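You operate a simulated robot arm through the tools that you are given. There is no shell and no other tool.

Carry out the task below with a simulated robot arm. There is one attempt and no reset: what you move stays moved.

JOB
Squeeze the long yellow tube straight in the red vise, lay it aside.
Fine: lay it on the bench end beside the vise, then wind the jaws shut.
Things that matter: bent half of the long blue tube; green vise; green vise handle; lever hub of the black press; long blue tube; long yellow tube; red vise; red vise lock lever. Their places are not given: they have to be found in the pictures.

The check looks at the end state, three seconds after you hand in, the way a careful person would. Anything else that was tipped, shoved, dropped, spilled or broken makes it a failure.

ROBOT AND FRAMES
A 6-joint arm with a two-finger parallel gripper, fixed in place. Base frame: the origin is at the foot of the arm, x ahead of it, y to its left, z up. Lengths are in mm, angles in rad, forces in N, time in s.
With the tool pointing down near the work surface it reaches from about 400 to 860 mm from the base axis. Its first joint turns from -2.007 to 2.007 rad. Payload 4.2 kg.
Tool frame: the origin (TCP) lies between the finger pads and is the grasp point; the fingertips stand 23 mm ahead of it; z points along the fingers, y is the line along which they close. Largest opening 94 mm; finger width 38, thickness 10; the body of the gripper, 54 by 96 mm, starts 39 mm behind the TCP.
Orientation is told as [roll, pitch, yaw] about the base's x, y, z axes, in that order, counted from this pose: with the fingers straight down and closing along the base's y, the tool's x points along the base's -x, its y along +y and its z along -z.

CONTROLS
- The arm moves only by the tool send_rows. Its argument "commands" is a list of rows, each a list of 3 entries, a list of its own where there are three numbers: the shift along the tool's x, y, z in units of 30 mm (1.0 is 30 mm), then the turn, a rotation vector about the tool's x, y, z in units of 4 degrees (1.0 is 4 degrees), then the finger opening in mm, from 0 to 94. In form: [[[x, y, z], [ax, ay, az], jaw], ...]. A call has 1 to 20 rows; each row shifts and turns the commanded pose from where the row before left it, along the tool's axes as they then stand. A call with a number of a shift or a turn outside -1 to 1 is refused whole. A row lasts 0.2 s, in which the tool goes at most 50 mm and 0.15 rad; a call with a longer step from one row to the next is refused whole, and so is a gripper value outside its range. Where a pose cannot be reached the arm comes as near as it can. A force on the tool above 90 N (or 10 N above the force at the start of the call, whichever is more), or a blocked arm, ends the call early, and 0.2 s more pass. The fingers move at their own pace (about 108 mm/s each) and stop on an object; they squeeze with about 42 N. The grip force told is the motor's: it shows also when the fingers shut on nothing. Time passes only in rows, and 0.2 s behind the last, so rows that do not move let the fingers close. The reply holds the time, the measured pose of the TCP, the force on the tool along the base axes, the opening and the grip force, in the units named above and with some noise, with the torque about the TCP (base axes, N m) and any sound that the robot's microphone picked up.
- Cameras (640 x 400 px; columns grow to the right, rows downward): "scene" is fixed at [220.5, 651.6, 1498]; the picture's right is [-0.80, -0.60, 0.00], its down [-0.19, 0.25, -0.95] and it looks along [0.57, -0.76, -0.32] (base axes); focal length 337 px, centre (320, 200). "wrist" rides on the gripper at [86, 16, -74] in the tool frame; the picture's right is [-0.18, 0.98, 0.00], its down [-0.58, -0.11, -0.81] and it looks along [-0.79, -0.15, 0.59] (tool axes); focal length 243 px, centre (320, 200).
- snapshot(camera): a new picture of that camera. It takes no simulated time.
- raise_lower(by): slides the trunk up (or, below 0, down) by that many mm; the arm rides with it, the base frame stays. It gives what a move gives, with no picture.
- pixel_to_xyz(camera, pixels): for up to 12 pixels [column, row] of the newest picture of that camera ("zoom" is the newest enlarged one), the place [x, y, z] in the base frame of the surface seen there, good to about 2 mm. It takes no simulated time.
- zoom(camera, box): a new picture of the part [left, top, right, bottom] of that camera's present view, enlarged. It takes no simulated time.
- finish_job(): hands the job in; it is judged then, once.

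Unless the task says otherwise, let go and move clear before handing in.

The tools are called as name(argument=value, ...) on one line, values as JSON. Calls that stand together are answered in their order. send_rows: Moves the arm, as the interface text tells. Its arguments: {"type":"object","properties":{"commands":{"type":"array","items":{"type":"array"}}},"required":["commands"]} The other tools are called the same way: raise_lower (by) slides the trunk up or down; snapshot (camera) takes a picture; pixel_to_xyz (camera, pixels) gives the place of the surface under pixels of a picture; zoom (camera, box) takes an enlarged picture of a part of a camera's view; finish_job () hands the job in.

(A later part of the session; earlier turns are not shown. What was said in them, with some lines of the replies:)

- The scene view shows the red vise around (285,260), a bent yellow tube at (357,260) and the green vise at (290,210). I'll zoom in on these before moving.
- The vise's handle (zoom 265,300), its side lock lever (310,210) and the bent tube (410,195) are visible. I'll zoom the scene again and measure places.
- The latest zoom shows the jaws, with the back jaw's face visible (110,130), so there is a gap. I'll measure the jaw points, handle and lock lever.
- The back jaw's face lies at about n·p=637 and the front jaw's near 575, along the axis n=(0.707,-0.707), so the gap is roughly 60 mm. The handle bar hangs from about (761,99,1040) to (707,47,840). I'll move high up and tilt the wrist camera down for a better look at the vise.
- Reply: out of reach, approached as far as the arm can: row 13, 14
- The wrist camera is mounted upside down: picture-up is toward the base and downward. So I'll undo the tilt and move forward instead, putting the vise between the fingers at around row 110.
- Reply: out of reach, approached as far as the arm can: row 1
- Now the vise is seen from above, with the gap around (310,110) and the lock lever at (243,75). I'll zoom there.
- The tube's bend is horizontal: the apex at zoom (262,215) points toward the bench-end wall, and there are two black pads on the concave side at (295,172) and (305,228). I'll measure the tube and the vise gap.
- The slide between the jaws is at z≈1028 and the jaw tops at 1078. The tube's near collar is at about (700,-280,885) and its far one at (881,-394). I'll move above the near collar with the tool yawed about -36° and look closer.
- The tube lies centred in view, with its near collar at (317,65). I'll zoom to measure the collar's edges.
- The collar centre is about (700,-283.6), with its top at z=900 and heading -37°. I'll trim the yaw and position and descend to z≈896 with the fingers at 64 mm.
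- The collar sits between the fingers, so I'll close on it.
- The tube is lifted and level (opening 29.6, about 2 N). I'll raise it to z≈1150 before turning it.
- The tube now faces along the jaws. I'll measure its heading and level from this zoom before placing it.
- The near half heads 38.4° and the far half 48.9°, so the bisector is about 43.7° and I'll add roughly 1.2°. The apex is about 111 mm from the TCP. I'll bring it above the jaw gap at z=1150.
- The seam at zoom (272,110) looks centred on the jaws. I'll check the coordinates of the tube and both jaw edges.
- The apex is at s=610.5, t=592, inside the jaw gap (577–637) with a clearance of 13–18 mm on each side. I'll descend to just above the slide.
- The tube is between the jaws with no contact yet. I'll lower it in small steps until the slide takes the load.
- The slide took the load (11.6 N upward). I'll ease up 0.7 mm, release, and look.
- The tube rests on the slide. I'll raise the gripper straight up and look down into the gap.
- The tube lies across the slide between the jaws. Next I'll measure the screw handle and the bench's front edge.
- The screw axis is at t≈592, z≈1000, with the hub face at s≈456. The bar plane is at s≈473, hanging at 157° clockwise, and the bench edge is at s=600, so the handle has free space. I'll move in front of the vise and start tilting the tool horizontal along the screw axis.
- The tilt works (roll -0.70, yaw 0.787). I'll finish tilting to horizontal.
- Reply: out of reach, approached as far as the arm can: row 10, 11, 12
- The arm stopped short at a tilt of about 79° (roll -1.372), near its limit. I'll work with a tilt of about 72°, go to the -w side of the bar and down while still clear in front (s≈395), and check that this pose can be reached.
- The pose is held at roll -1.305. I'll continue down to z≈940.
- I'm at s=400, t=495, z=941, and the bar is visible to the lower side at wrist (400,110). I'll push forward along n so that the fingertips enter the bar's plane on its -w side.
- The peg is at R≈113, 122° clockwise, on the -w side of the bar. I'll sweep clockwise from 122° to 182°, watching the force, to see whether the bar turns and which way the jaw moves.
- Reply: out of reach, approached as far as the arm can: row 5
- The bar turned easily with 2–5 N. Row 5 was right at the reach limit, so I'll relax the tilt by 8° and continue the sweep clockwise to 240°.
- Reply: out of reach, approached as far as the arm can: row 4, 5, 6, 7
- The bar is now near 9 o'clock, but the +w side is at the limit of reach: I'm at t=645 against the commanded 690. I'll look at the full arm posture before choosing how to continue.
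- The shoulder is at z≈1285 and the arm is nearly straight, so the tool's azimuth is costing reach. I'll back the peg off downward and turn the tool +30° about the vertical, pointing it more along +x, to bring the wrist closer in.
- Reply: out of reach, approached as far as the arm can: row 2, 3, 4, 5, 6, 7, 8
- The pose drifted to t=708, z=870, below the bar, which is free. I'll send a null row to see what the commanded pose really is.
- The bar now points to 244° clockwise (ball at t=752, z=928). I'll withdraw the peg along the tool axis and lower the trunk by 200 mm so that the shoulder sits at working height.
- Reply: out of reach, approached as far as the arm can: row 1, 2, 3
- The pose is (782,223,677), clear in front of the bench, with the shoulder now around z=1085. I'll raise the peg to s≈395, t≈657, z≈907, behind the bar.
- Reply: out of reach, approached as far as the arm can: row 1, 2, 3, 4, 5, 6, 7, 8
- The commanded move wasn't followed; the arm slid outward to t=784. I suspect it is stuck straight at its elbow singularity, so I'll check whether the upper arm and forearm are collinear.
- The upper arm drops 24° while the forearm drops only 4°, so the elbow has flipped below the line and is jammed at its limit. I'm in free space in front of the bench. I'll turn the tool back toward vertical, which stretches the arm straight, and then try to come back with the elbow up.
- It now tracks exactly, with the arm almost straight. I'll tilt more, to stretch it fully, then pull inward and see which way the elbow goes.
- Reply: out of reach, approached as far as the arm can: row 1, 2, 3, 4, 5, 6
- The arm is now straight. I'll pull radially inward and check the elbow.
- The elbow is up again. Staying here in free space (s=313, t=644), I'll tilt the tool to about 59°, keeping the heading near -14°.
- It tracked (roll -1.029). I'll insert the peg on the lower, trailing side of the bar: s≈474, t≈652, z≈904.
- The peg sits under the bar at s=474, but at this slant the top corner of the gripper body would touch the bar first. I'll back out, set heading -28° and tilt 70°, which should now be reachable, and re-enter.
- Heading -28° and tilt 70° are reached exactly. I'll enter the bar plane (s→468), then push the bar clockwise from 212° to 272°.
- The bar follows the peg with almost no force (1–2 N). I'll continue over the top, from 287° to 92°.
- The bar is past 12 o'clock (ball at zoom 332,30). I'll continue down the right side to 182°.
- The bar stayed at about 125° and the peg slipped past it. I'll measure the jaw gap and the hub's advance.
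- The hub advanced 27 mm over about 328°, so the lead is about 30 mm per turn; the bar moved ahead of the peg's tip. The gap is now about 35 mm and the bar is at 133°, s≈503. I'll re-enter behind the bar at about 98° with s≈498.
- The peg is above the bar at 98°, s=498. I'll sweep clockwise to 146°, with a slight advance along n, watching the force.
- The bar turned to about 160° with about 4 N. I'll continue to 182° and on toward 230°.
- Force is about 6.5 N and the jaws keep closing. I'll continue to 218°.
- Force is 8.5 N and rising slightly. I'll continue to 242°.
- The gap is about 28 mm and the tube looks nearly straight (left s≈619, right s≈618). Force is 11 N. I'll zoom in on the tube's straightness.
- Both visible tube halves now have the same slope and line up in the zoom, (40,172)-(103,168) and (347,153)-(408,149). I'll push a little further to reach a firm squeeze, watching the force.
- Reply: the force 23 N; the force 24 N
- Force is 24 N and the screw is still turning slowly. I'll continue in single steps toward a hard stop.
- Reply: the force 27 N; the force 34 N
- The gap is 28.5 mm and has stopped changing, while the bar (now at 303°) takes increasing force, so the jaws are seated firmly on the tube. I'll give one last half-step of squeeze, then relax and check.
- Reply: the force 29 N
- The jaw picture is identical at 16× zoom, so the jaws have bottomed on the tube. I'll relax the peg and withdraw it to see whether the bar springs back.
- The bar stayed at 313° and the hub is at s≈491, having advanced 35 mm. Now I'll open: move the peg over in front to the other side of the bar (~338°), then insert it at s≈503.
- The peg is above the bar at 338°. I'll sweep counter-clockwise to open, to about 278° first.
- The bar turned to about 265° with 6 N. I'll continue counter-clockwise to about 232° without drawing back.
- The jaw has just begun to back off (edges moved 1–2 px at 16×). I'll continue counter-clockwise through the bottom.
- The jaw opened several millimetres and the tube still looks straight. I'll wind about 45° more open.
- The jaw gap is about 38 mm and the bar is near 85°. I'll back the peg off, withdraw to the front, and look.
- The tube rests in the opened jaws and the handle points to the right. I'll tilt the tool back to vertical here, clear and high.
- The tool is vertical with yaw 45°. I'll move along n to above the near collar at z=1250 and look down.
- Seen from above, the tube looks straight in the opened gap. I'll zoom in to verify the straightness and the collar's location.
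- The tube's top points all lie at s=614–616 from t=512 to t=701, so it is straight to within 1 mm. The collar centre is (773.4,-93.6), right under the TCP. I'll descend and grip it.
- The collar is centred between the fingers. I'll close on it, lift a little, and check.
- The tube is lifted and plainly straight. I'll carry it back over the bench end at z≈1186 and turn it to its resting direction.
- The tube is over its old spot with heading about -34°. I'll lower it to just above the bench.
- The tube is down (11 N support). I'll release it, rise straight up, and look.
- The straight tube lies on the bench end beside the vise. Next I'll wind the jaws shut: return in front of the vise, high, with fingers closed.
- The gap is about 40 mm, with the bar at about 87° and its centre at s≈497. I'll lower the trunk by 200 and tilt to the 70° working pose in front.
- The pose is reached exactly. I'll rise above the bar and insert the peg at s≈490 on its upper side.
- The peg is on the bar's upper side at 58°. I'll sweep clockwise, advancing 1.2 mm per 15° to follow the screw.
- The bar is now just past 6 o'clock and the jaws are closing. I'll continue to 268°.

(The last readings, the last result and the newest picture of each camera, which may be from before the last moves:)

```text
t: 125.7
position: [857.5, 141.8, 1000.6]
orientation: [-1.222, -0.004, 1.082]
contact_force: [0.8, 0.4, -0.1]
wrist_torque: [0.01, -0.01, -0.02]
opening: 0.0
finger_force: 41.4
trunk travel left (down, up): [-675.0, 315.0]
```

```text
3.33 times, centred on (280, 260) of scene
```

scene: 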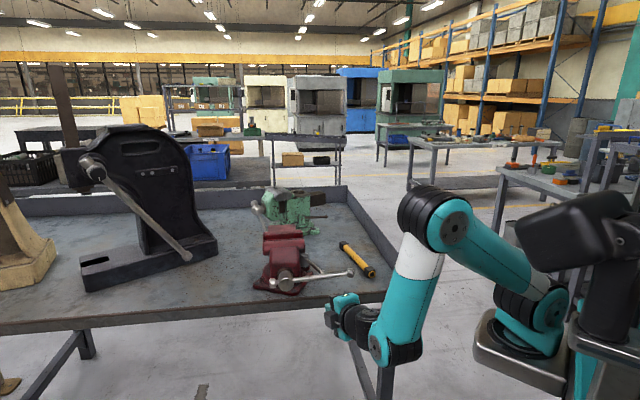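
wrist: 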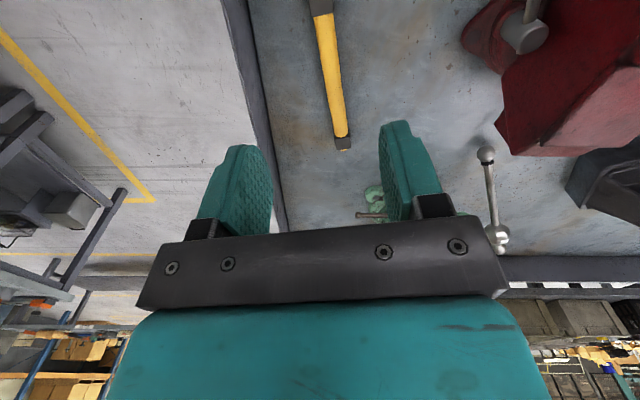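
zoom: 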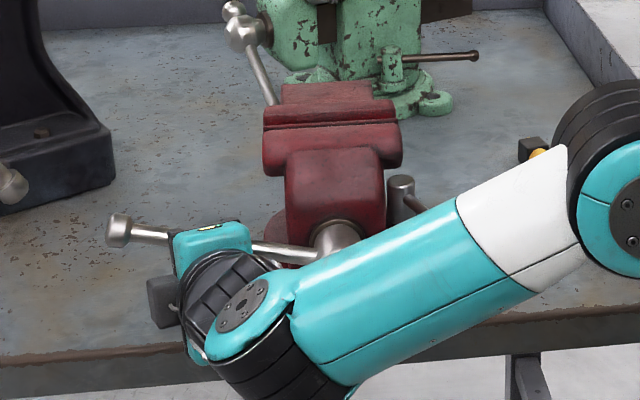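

The bar is near 280° and the peg follows at s=506. I'll continue over the top to about 358°.

send_rows(commands=[[[0.11, -0.921, -0.328], [0, 0, 0], 0], [[0.349, -0.84, -0.376], [0, 0, 0], 0], [[0.565, -0.702, -0.395], [0, 0, 0], 0], [[0.743, -0.517, -0.385], [0, 0, 0], 0], [[0.872, -0.298, -0.346], [0, 0, 0], 0], [[0.941, -0.06, -0.281], [0, 0, 0], 0]])

zoom(camera="scene", box=[210, 190, 370, 310])

```text
t: 127.1
position: [784.3, 56.5, 1114.9]
orientation: [-1.22, -0.002, 1.078]
contact_force: [-0.2, 0.2, 0.0]
wrist_torque: [-0.02, 0.0, -0.02]
opening: 0.0
finger_force: 41.8
trunk travel left (down, up): [-675.0, 315.0]
```

```text
3.33 times, centred on (290, 250) of scene
```

zoom: 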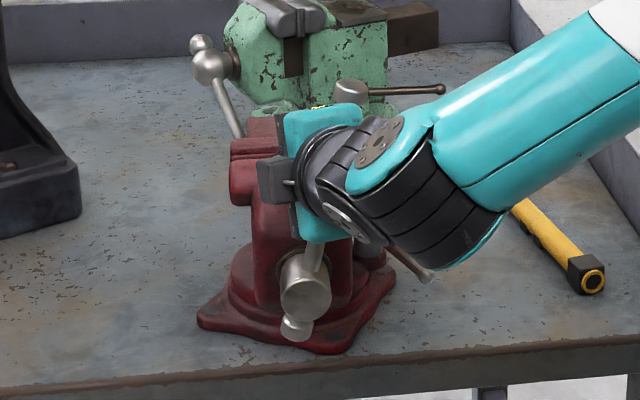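

The bar is past 12 o'clock (ball at zoom 350,92). I'll continue down the right side to about 88°.

send_rows(commands=[[[0.948, 0.182, -0.194], [0, 0, 0], 0], [[0.891, 0.41, -0.092], [0, 0, 0], 0], [[0.773, 0.609, 0.019], [0, 0, 0], 0], [[0.604, 0.766, 0.132], [0, 0, 0], 0], [[0.395, 0.87, 0.237], [0, 0, 0], 0], [[0.159, 0.914, 0.33], [0, 0, 0], 0]])

zoom(camera="scene", box=[230, 200, 390, 320])

zoom(camera="scene", box=[265, 225, 305, 250])

```text
t: 128.5
position: [706.5, -30.9, 1003.1]
orientation: [-1.218, 0.001, 1.08]
contact_force: [-0.7, 0.2, -0.1]
wrist_torque: [-0.02, -0.01, 0.03]
opening: 0.0
finger_force: 42.4
trunk travel left (down, up): [-675.0, 315.0]
```

```text
3.33 times, centred on (310, 260) of scene
```

zoom: 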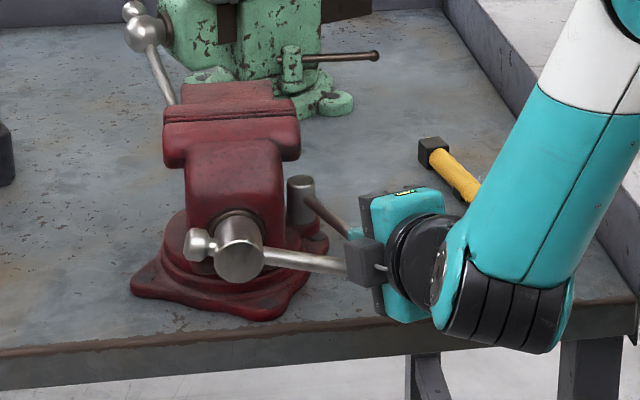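

```text
16.00 times, centred on (285, 238) of scene
```

zoom: 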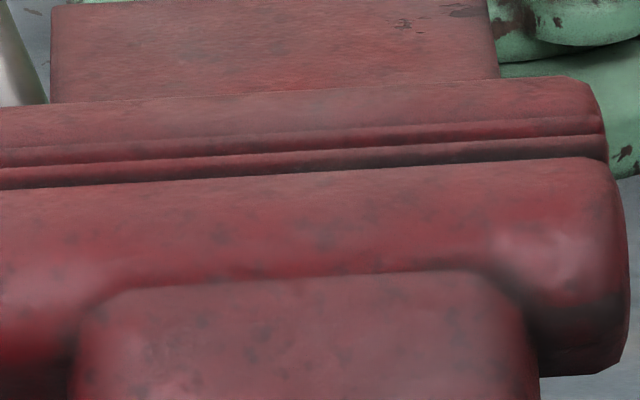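

The remaining gap is about 10 mm. I'll continue clockwise through the bottom.

send_rows(commands=[[[-0.086, 0.895, 0.402], [0, 0, 0], 0], [[-0.325, 0.814, 0.45], [0, 0, 0], 0], [[-0.541, 0.676, 0.469], [0, 0, 0], 0], [[-0.719, 0.491, 0.459], [0, 0, 0], 0], [[-0.848, 0.272, 0.42], [0, 0, 0], 0], [[-0.917, 0.034, 0.355], [0, 0, 0], 0]])

zoom(camera="scene", box=[230, 200, 390, 320])

zoom(camera="scene", box=[265, 225, 305, 250])

```text
t: 129.9
position: [791.0, 41.3, 887.2]
orientation: [-1.217, -0.002, 1.079]
contact_force: [-4.9, -6.7, 5.2]
wrist_torque: [0.07, -0.14, -0.07]
opening: 0.1
finger_force: 41.9
trunk travel left (down, up): [-675.0, 315.0]
```

```text
3.33 times, centred on (310, 260) of scene
```

zoom: 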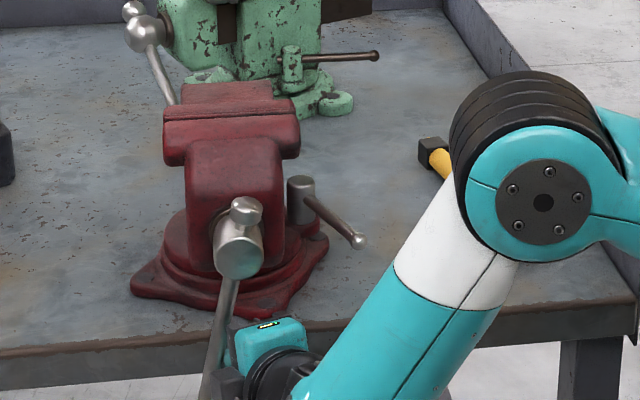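

```text
16.00 times, centred on (285, 238) of scene
```

zoom: 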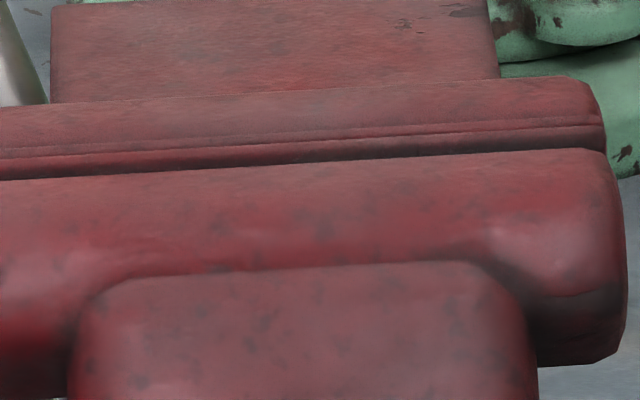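

The jaws look almost touching and force has risen to 10 N. I'll push two more 15° steps and compare.

send_rows(commands=[[[-0.924, -0.2, 0.25], [0, 0, 0], 0], [[-0.867, -0.436, 0.166], [0, 0, 0], 0]])

zoom(camera="scene", box=[265, 225, 305, 250])

pixel_to_xyz(camera="zoom", pixels=[[300, 110], [300, 130], [300, 138], [300, 145], [300, 152], [300, 160], [300, 170], [500, 120], [500, 130], [500, 138], [500, 145], [500, 155]])

```text
t: 130.6
position: [823.0, 75.1, 892.2]
orientation: [-1.203, 0.026, 1.067]
contact_force: [-28.2, -2.7, 2.0]
wrist_torque: [0.06, -0.22, 0.31]
opening: 0.0
finger_force: 42.3
trunk travel left (down, up): [-675.0, 315.0]
stopped in row 2: the force on the tool passed its limit at 110 N (the readings are from after the stop); the commanded pose is now the measured one
```

```text
16.00 times, centred on (285, 238) of scene
```

zoom: 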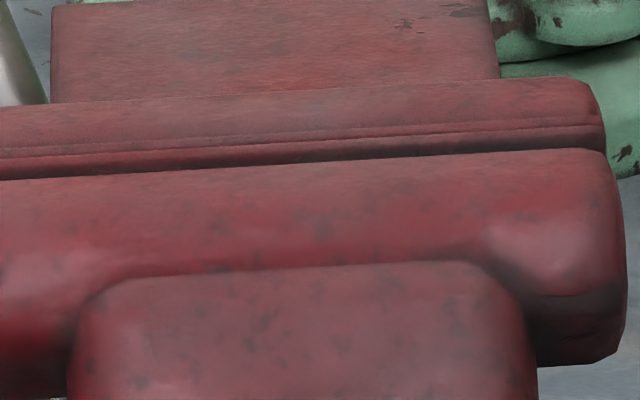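

```text
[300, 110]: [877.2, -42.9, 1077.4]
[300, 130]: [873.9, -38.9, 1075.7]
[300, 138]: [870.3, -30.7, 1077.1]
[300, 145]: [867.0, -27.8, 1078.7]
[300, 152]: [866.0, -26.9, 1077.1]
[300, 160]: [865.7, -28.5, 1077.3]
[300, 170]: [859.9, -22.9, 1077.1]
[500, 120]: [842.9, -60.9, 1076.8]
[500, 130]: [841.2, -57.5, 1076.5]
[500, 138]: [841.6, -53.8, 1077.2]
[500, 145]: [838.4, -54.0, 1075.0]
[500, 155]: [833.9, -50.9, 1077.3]
```

The call stopped at 110 N: a hard stop. The surfaces are continuous across the jaw line (s≈637), so the jaws are shut. I'll back the peg off the bar and withdraw.

send_rows(commands=[[[0.25, 0.03, -0.07], [0, 0, 0], 0], [[0.25, 0.03, -0.07], [0, 0, 0], 0], [[0.25, 0.03, -0.07], [0, 0, 0], 0], [[-0.242, 0.274, -0.749], [0, 0, 0], 0], [[-0.242, 0.274, -0.749], [0, 0, 0], 0], [[-0.242, 0.274, -0.749], [0, 0, 0], 0], [[-0.242, 0.274, -0.749], [0, 0, 0], 0], [[-0.242, 0.274, -0.749], [0, 0, 0], 0]])

zoom(camera="scene", box=[230, 200, 390, 320])

zoom(camera="scene", box=[265, 225, 305, 250])

```text
t: 132.4
position: [719.6, 147.1, 895.1]
orientation: [-1.204, 0.024, 1.065]
contact_force: [0.3, 0.2, -0.6]
wrist_torque: [0.04, -0.02, -0.02]
opening: 0.0
finger_force: 42.2
trunk travel left (down, up): [-675.0, 315.0]
```

```text
3.33 times, centred on (310, 260) of scene
```

zoom: 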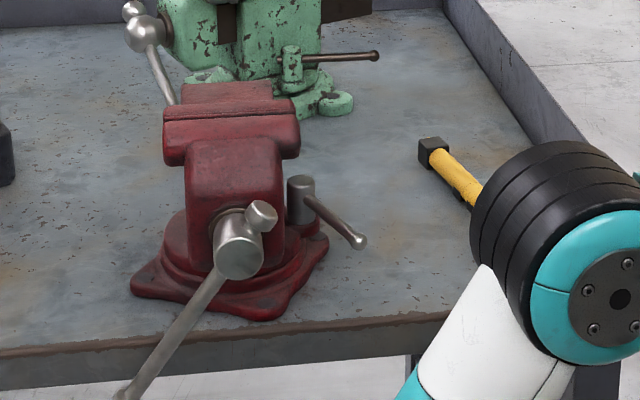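

```text
16.00 times, centred on (285, 238) of scene
```

zoom: 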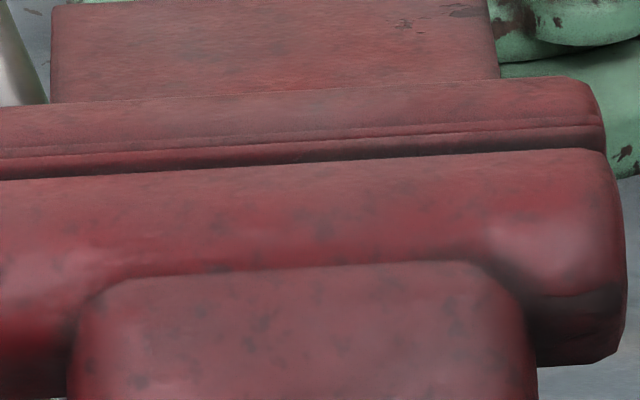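

The jaws are closed and the handle hangs at about 205°. I'll raise the trunk, tilt the tool back to vertical, and verify from above.

raise_lower(by=200)

send_rows(commands=[[[0, 0, -0.5], [-1, 0, 0], 0], [[0, 0, -0.5], [-1, 0, 0], 0], [[0, 0, 0], [-1, 0, 0], 0], [[0, 0, 0], [-1, 0, 0], 0], [[0, 0, 0], [-1, 0, 0], 0], [[0, 0, 0], [-1, 0, 0], 0], [[0, 0, 0], [-1, 0, 0], 0], [[0, 0, 0], [-1, 0, 0], 0], [[0, 0, 0], [-1, 0, 0], 0], [[0, 0, 0], [-1, 0, 0], 0], [[0, 0, 0], [-1, 0, 0], 0], [[0, 0, 0], [-1, 0, 0], 0], [[0, 0, 0], [-1, 0, 0], 0], [[0, 0, 0], [-1, 0, 0], 0], [[0, 0, 0], [-1, 0, 0], 0], [[0, 0, 0], [-1, 0, 0], 0], [[0, 0, 0], [-1, 0, 0], 0]])

send_rows(commands=[[[0, 0, -1], [0, 0, 1], 40], [[0, 0, -1], [0, 0, 1], 94], [[0, 0, -1], [0, 0, 1], 94], [[0, 0, -1], [0, 0, 1], 94], [[0, 0, -1], [0, 0, 1], 94], [[0, 0, 0], [0, 0, 1], 94], [[0, 0, 0], [0, 0, 1], 94], [[0, 0, 0], [0, 0, 1], 94], [[0, 0, 0], [0, 0, 1], 94], [[0, 0, 0], [0, 0, 1], 94], [[0, 0, 0], [0, 0, 1], 94], [[0, 0, 0], [0, 0, 1], 94], [[0, 0, 0], [0, 0, 1], 94], [[0, 0, 0], [0, 0, 1], 94], [[0, 0, 0], [0, 0, 1], 94]])

snapshot(camera="wrist")

snapshot(camera="scene")

```text
t: 134.5
position: [719.8, 148.7, 1094.9]
orientation: [-1.204, 0.024, 1.067]
contact_force: [-0.2, 0.2, 0.0]
wrist_torque: [-0.02, -0.02, 0.01]
opening: 0.0
finger_force: 42.2
trunk travel left (down, up): [-875.0, 115.0]
```

```text
t: 138.1
position: [695.4, 162.0, 1106.6]
orientation: [-0.016, 0.023, 1.067]
contact_force: [-0.4, -0.2, 0.4]
wrist_torque: [0.0, -0.06, 0.03]
opening: 0.0
finger_force: 42.0
trunk travel left (down, up): [-875.0, 115.0]
```

```text
t: 141.3
position: [693.4, 166.4, 1257.2]
orientation: [-0.03, -0.004, 0.017]
contact_force: [-0.7, 0.0, -0.6]
wrist_torque: [-0.01, 0.0, -0.01]
opening: 94.3
finger_force: 0.0
trunk travel left (down, up): [-875.0, 115.0]
```

```text
taken
```

wrist: 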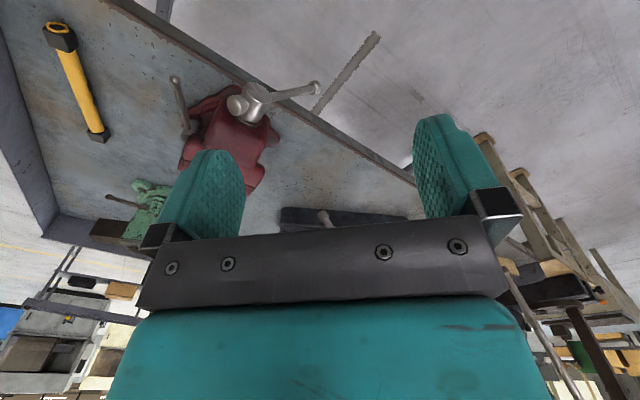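

```text
taken
```

scene: 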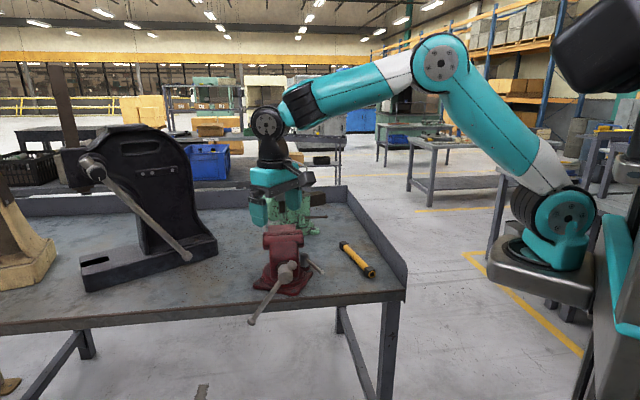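

The tube lies straight at wrist (78,80) and the vise is closed. I'll take closer looks at both before moving clear.

zoom(camera="wrist", box=[30, 10, 290, 170])

pixel_to_xyz(camera="wrist", pixels=[[66, 53], [72, 69], [78, 83], [84, 97], [90, 113], [95, 127], [98, 136], [62, 42]])

zoom(camera="scene", box=[240, 210, 400, 310])

```text
2.46 times, centred on (160, 90) of wrist
```

zoom: 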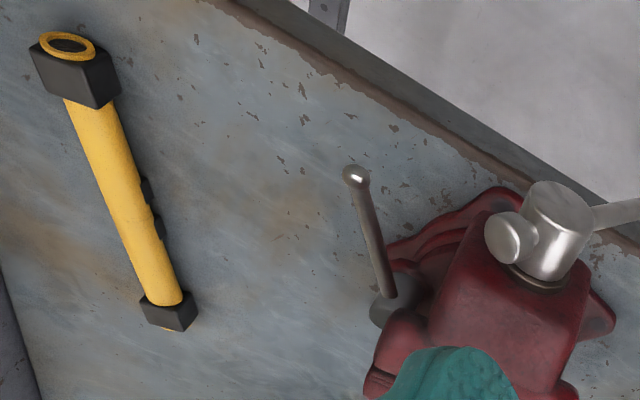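

```text
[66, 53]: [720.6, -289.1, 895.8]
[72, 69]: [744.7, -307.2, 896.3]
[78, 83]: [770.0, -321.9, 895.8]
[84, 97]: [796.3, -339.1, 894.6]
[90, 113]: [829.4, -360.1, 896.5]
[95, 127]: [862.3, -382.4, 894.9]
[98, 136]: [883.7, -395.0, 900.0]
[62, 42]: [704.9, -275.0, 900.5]
```

```text
4.00 times, centred on (320, 260) of scene
```

zoom: 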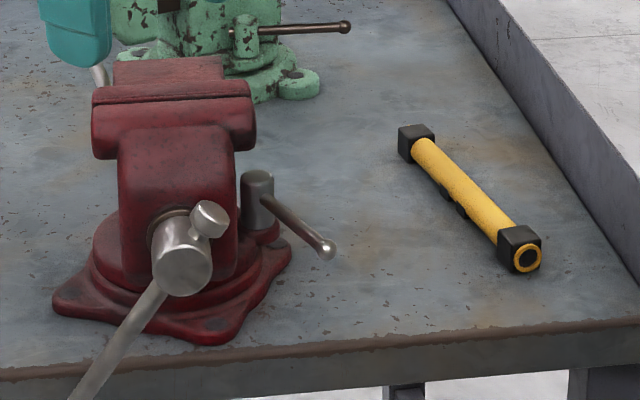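

The tube's line is straight to within 0.3 mm, the jaws are shut, and the lock lever is at its original pixel (~321,272). I'll retract to near the starting pose and hand in.

send_rows(commands=[[[0.95, -0.1, -0.1], [0, 0, 0], 94], [[0.95, -0.1, -0.1], [0, 0, 0], 94], [[0.95, -0.1, -0.1], [0, 0, 0], 94], [[0.95, -0.1, -0.1], [0, 0, 0], 94], [[0.95, -0.1, -0.1], [0, 0, 0], 94], [[0.95, -0.1, -0.1], [0, 0, 0], 94], [[0.95, -0.1, -0.1], [0, 0, 0], 94], [[0, 0, 0], [0, 0, 0], 94]])

zoom(camera="scene", box=[160, 180, 420, 342])

```text
t: 143.1
position: [496.3, 142.0, 1277.7]
orientation: [-0.029, -0.004, 0.02]
contact_force: [0.0, 0.3, -0.3]
wrist_torque: [0.01, 0.03, 0.03]
opening: 93.9
finger_force: 0.1
trunk travel left (down, up): [-875.0, 115.0]
```

```text
2.46 times, centred on (290, 261) of scene
```

zoom: 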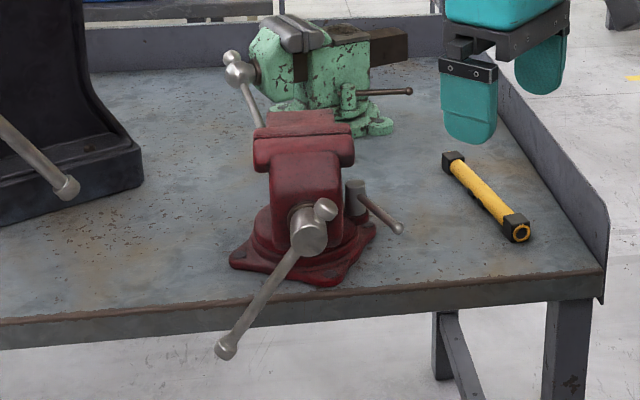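

The final view shows the straight tube on the bench end (zoom 485,195) and the red vise shut. The green vise and the press stand where they were, and the arm is clear, so I'm handing in.

finish_job()

```text
The job is handed in.
```

The long yellow tube is squeezed straight and lying on the bench end beside the red vise. The vise jaws are wound shut, and I have handed the job in.

- **Tube:** After the squeeze, points along its top lay within about 0.3 mm of a straight line. It rests close to its original spot, clear of the end wall and the lock lever.
- **Vise:** I wound the handle clockwise until it hit a hard stop; the arm read 110 N and that call ended early. The jaw faces meet, and the handle now hangs down toward the front left.
- **Everything else:** The lock lever is at its original place in the picture. The green vise and the black press look unmoved in the final view. I never saw the long blue tube in any picture, so I can't report on it.

At one point the arm's elbow flipped and jammed while turning the handle. I freed it in open space in front of the bench, and no contact force showed there. I saw no sign of anything being tipped or dropped.
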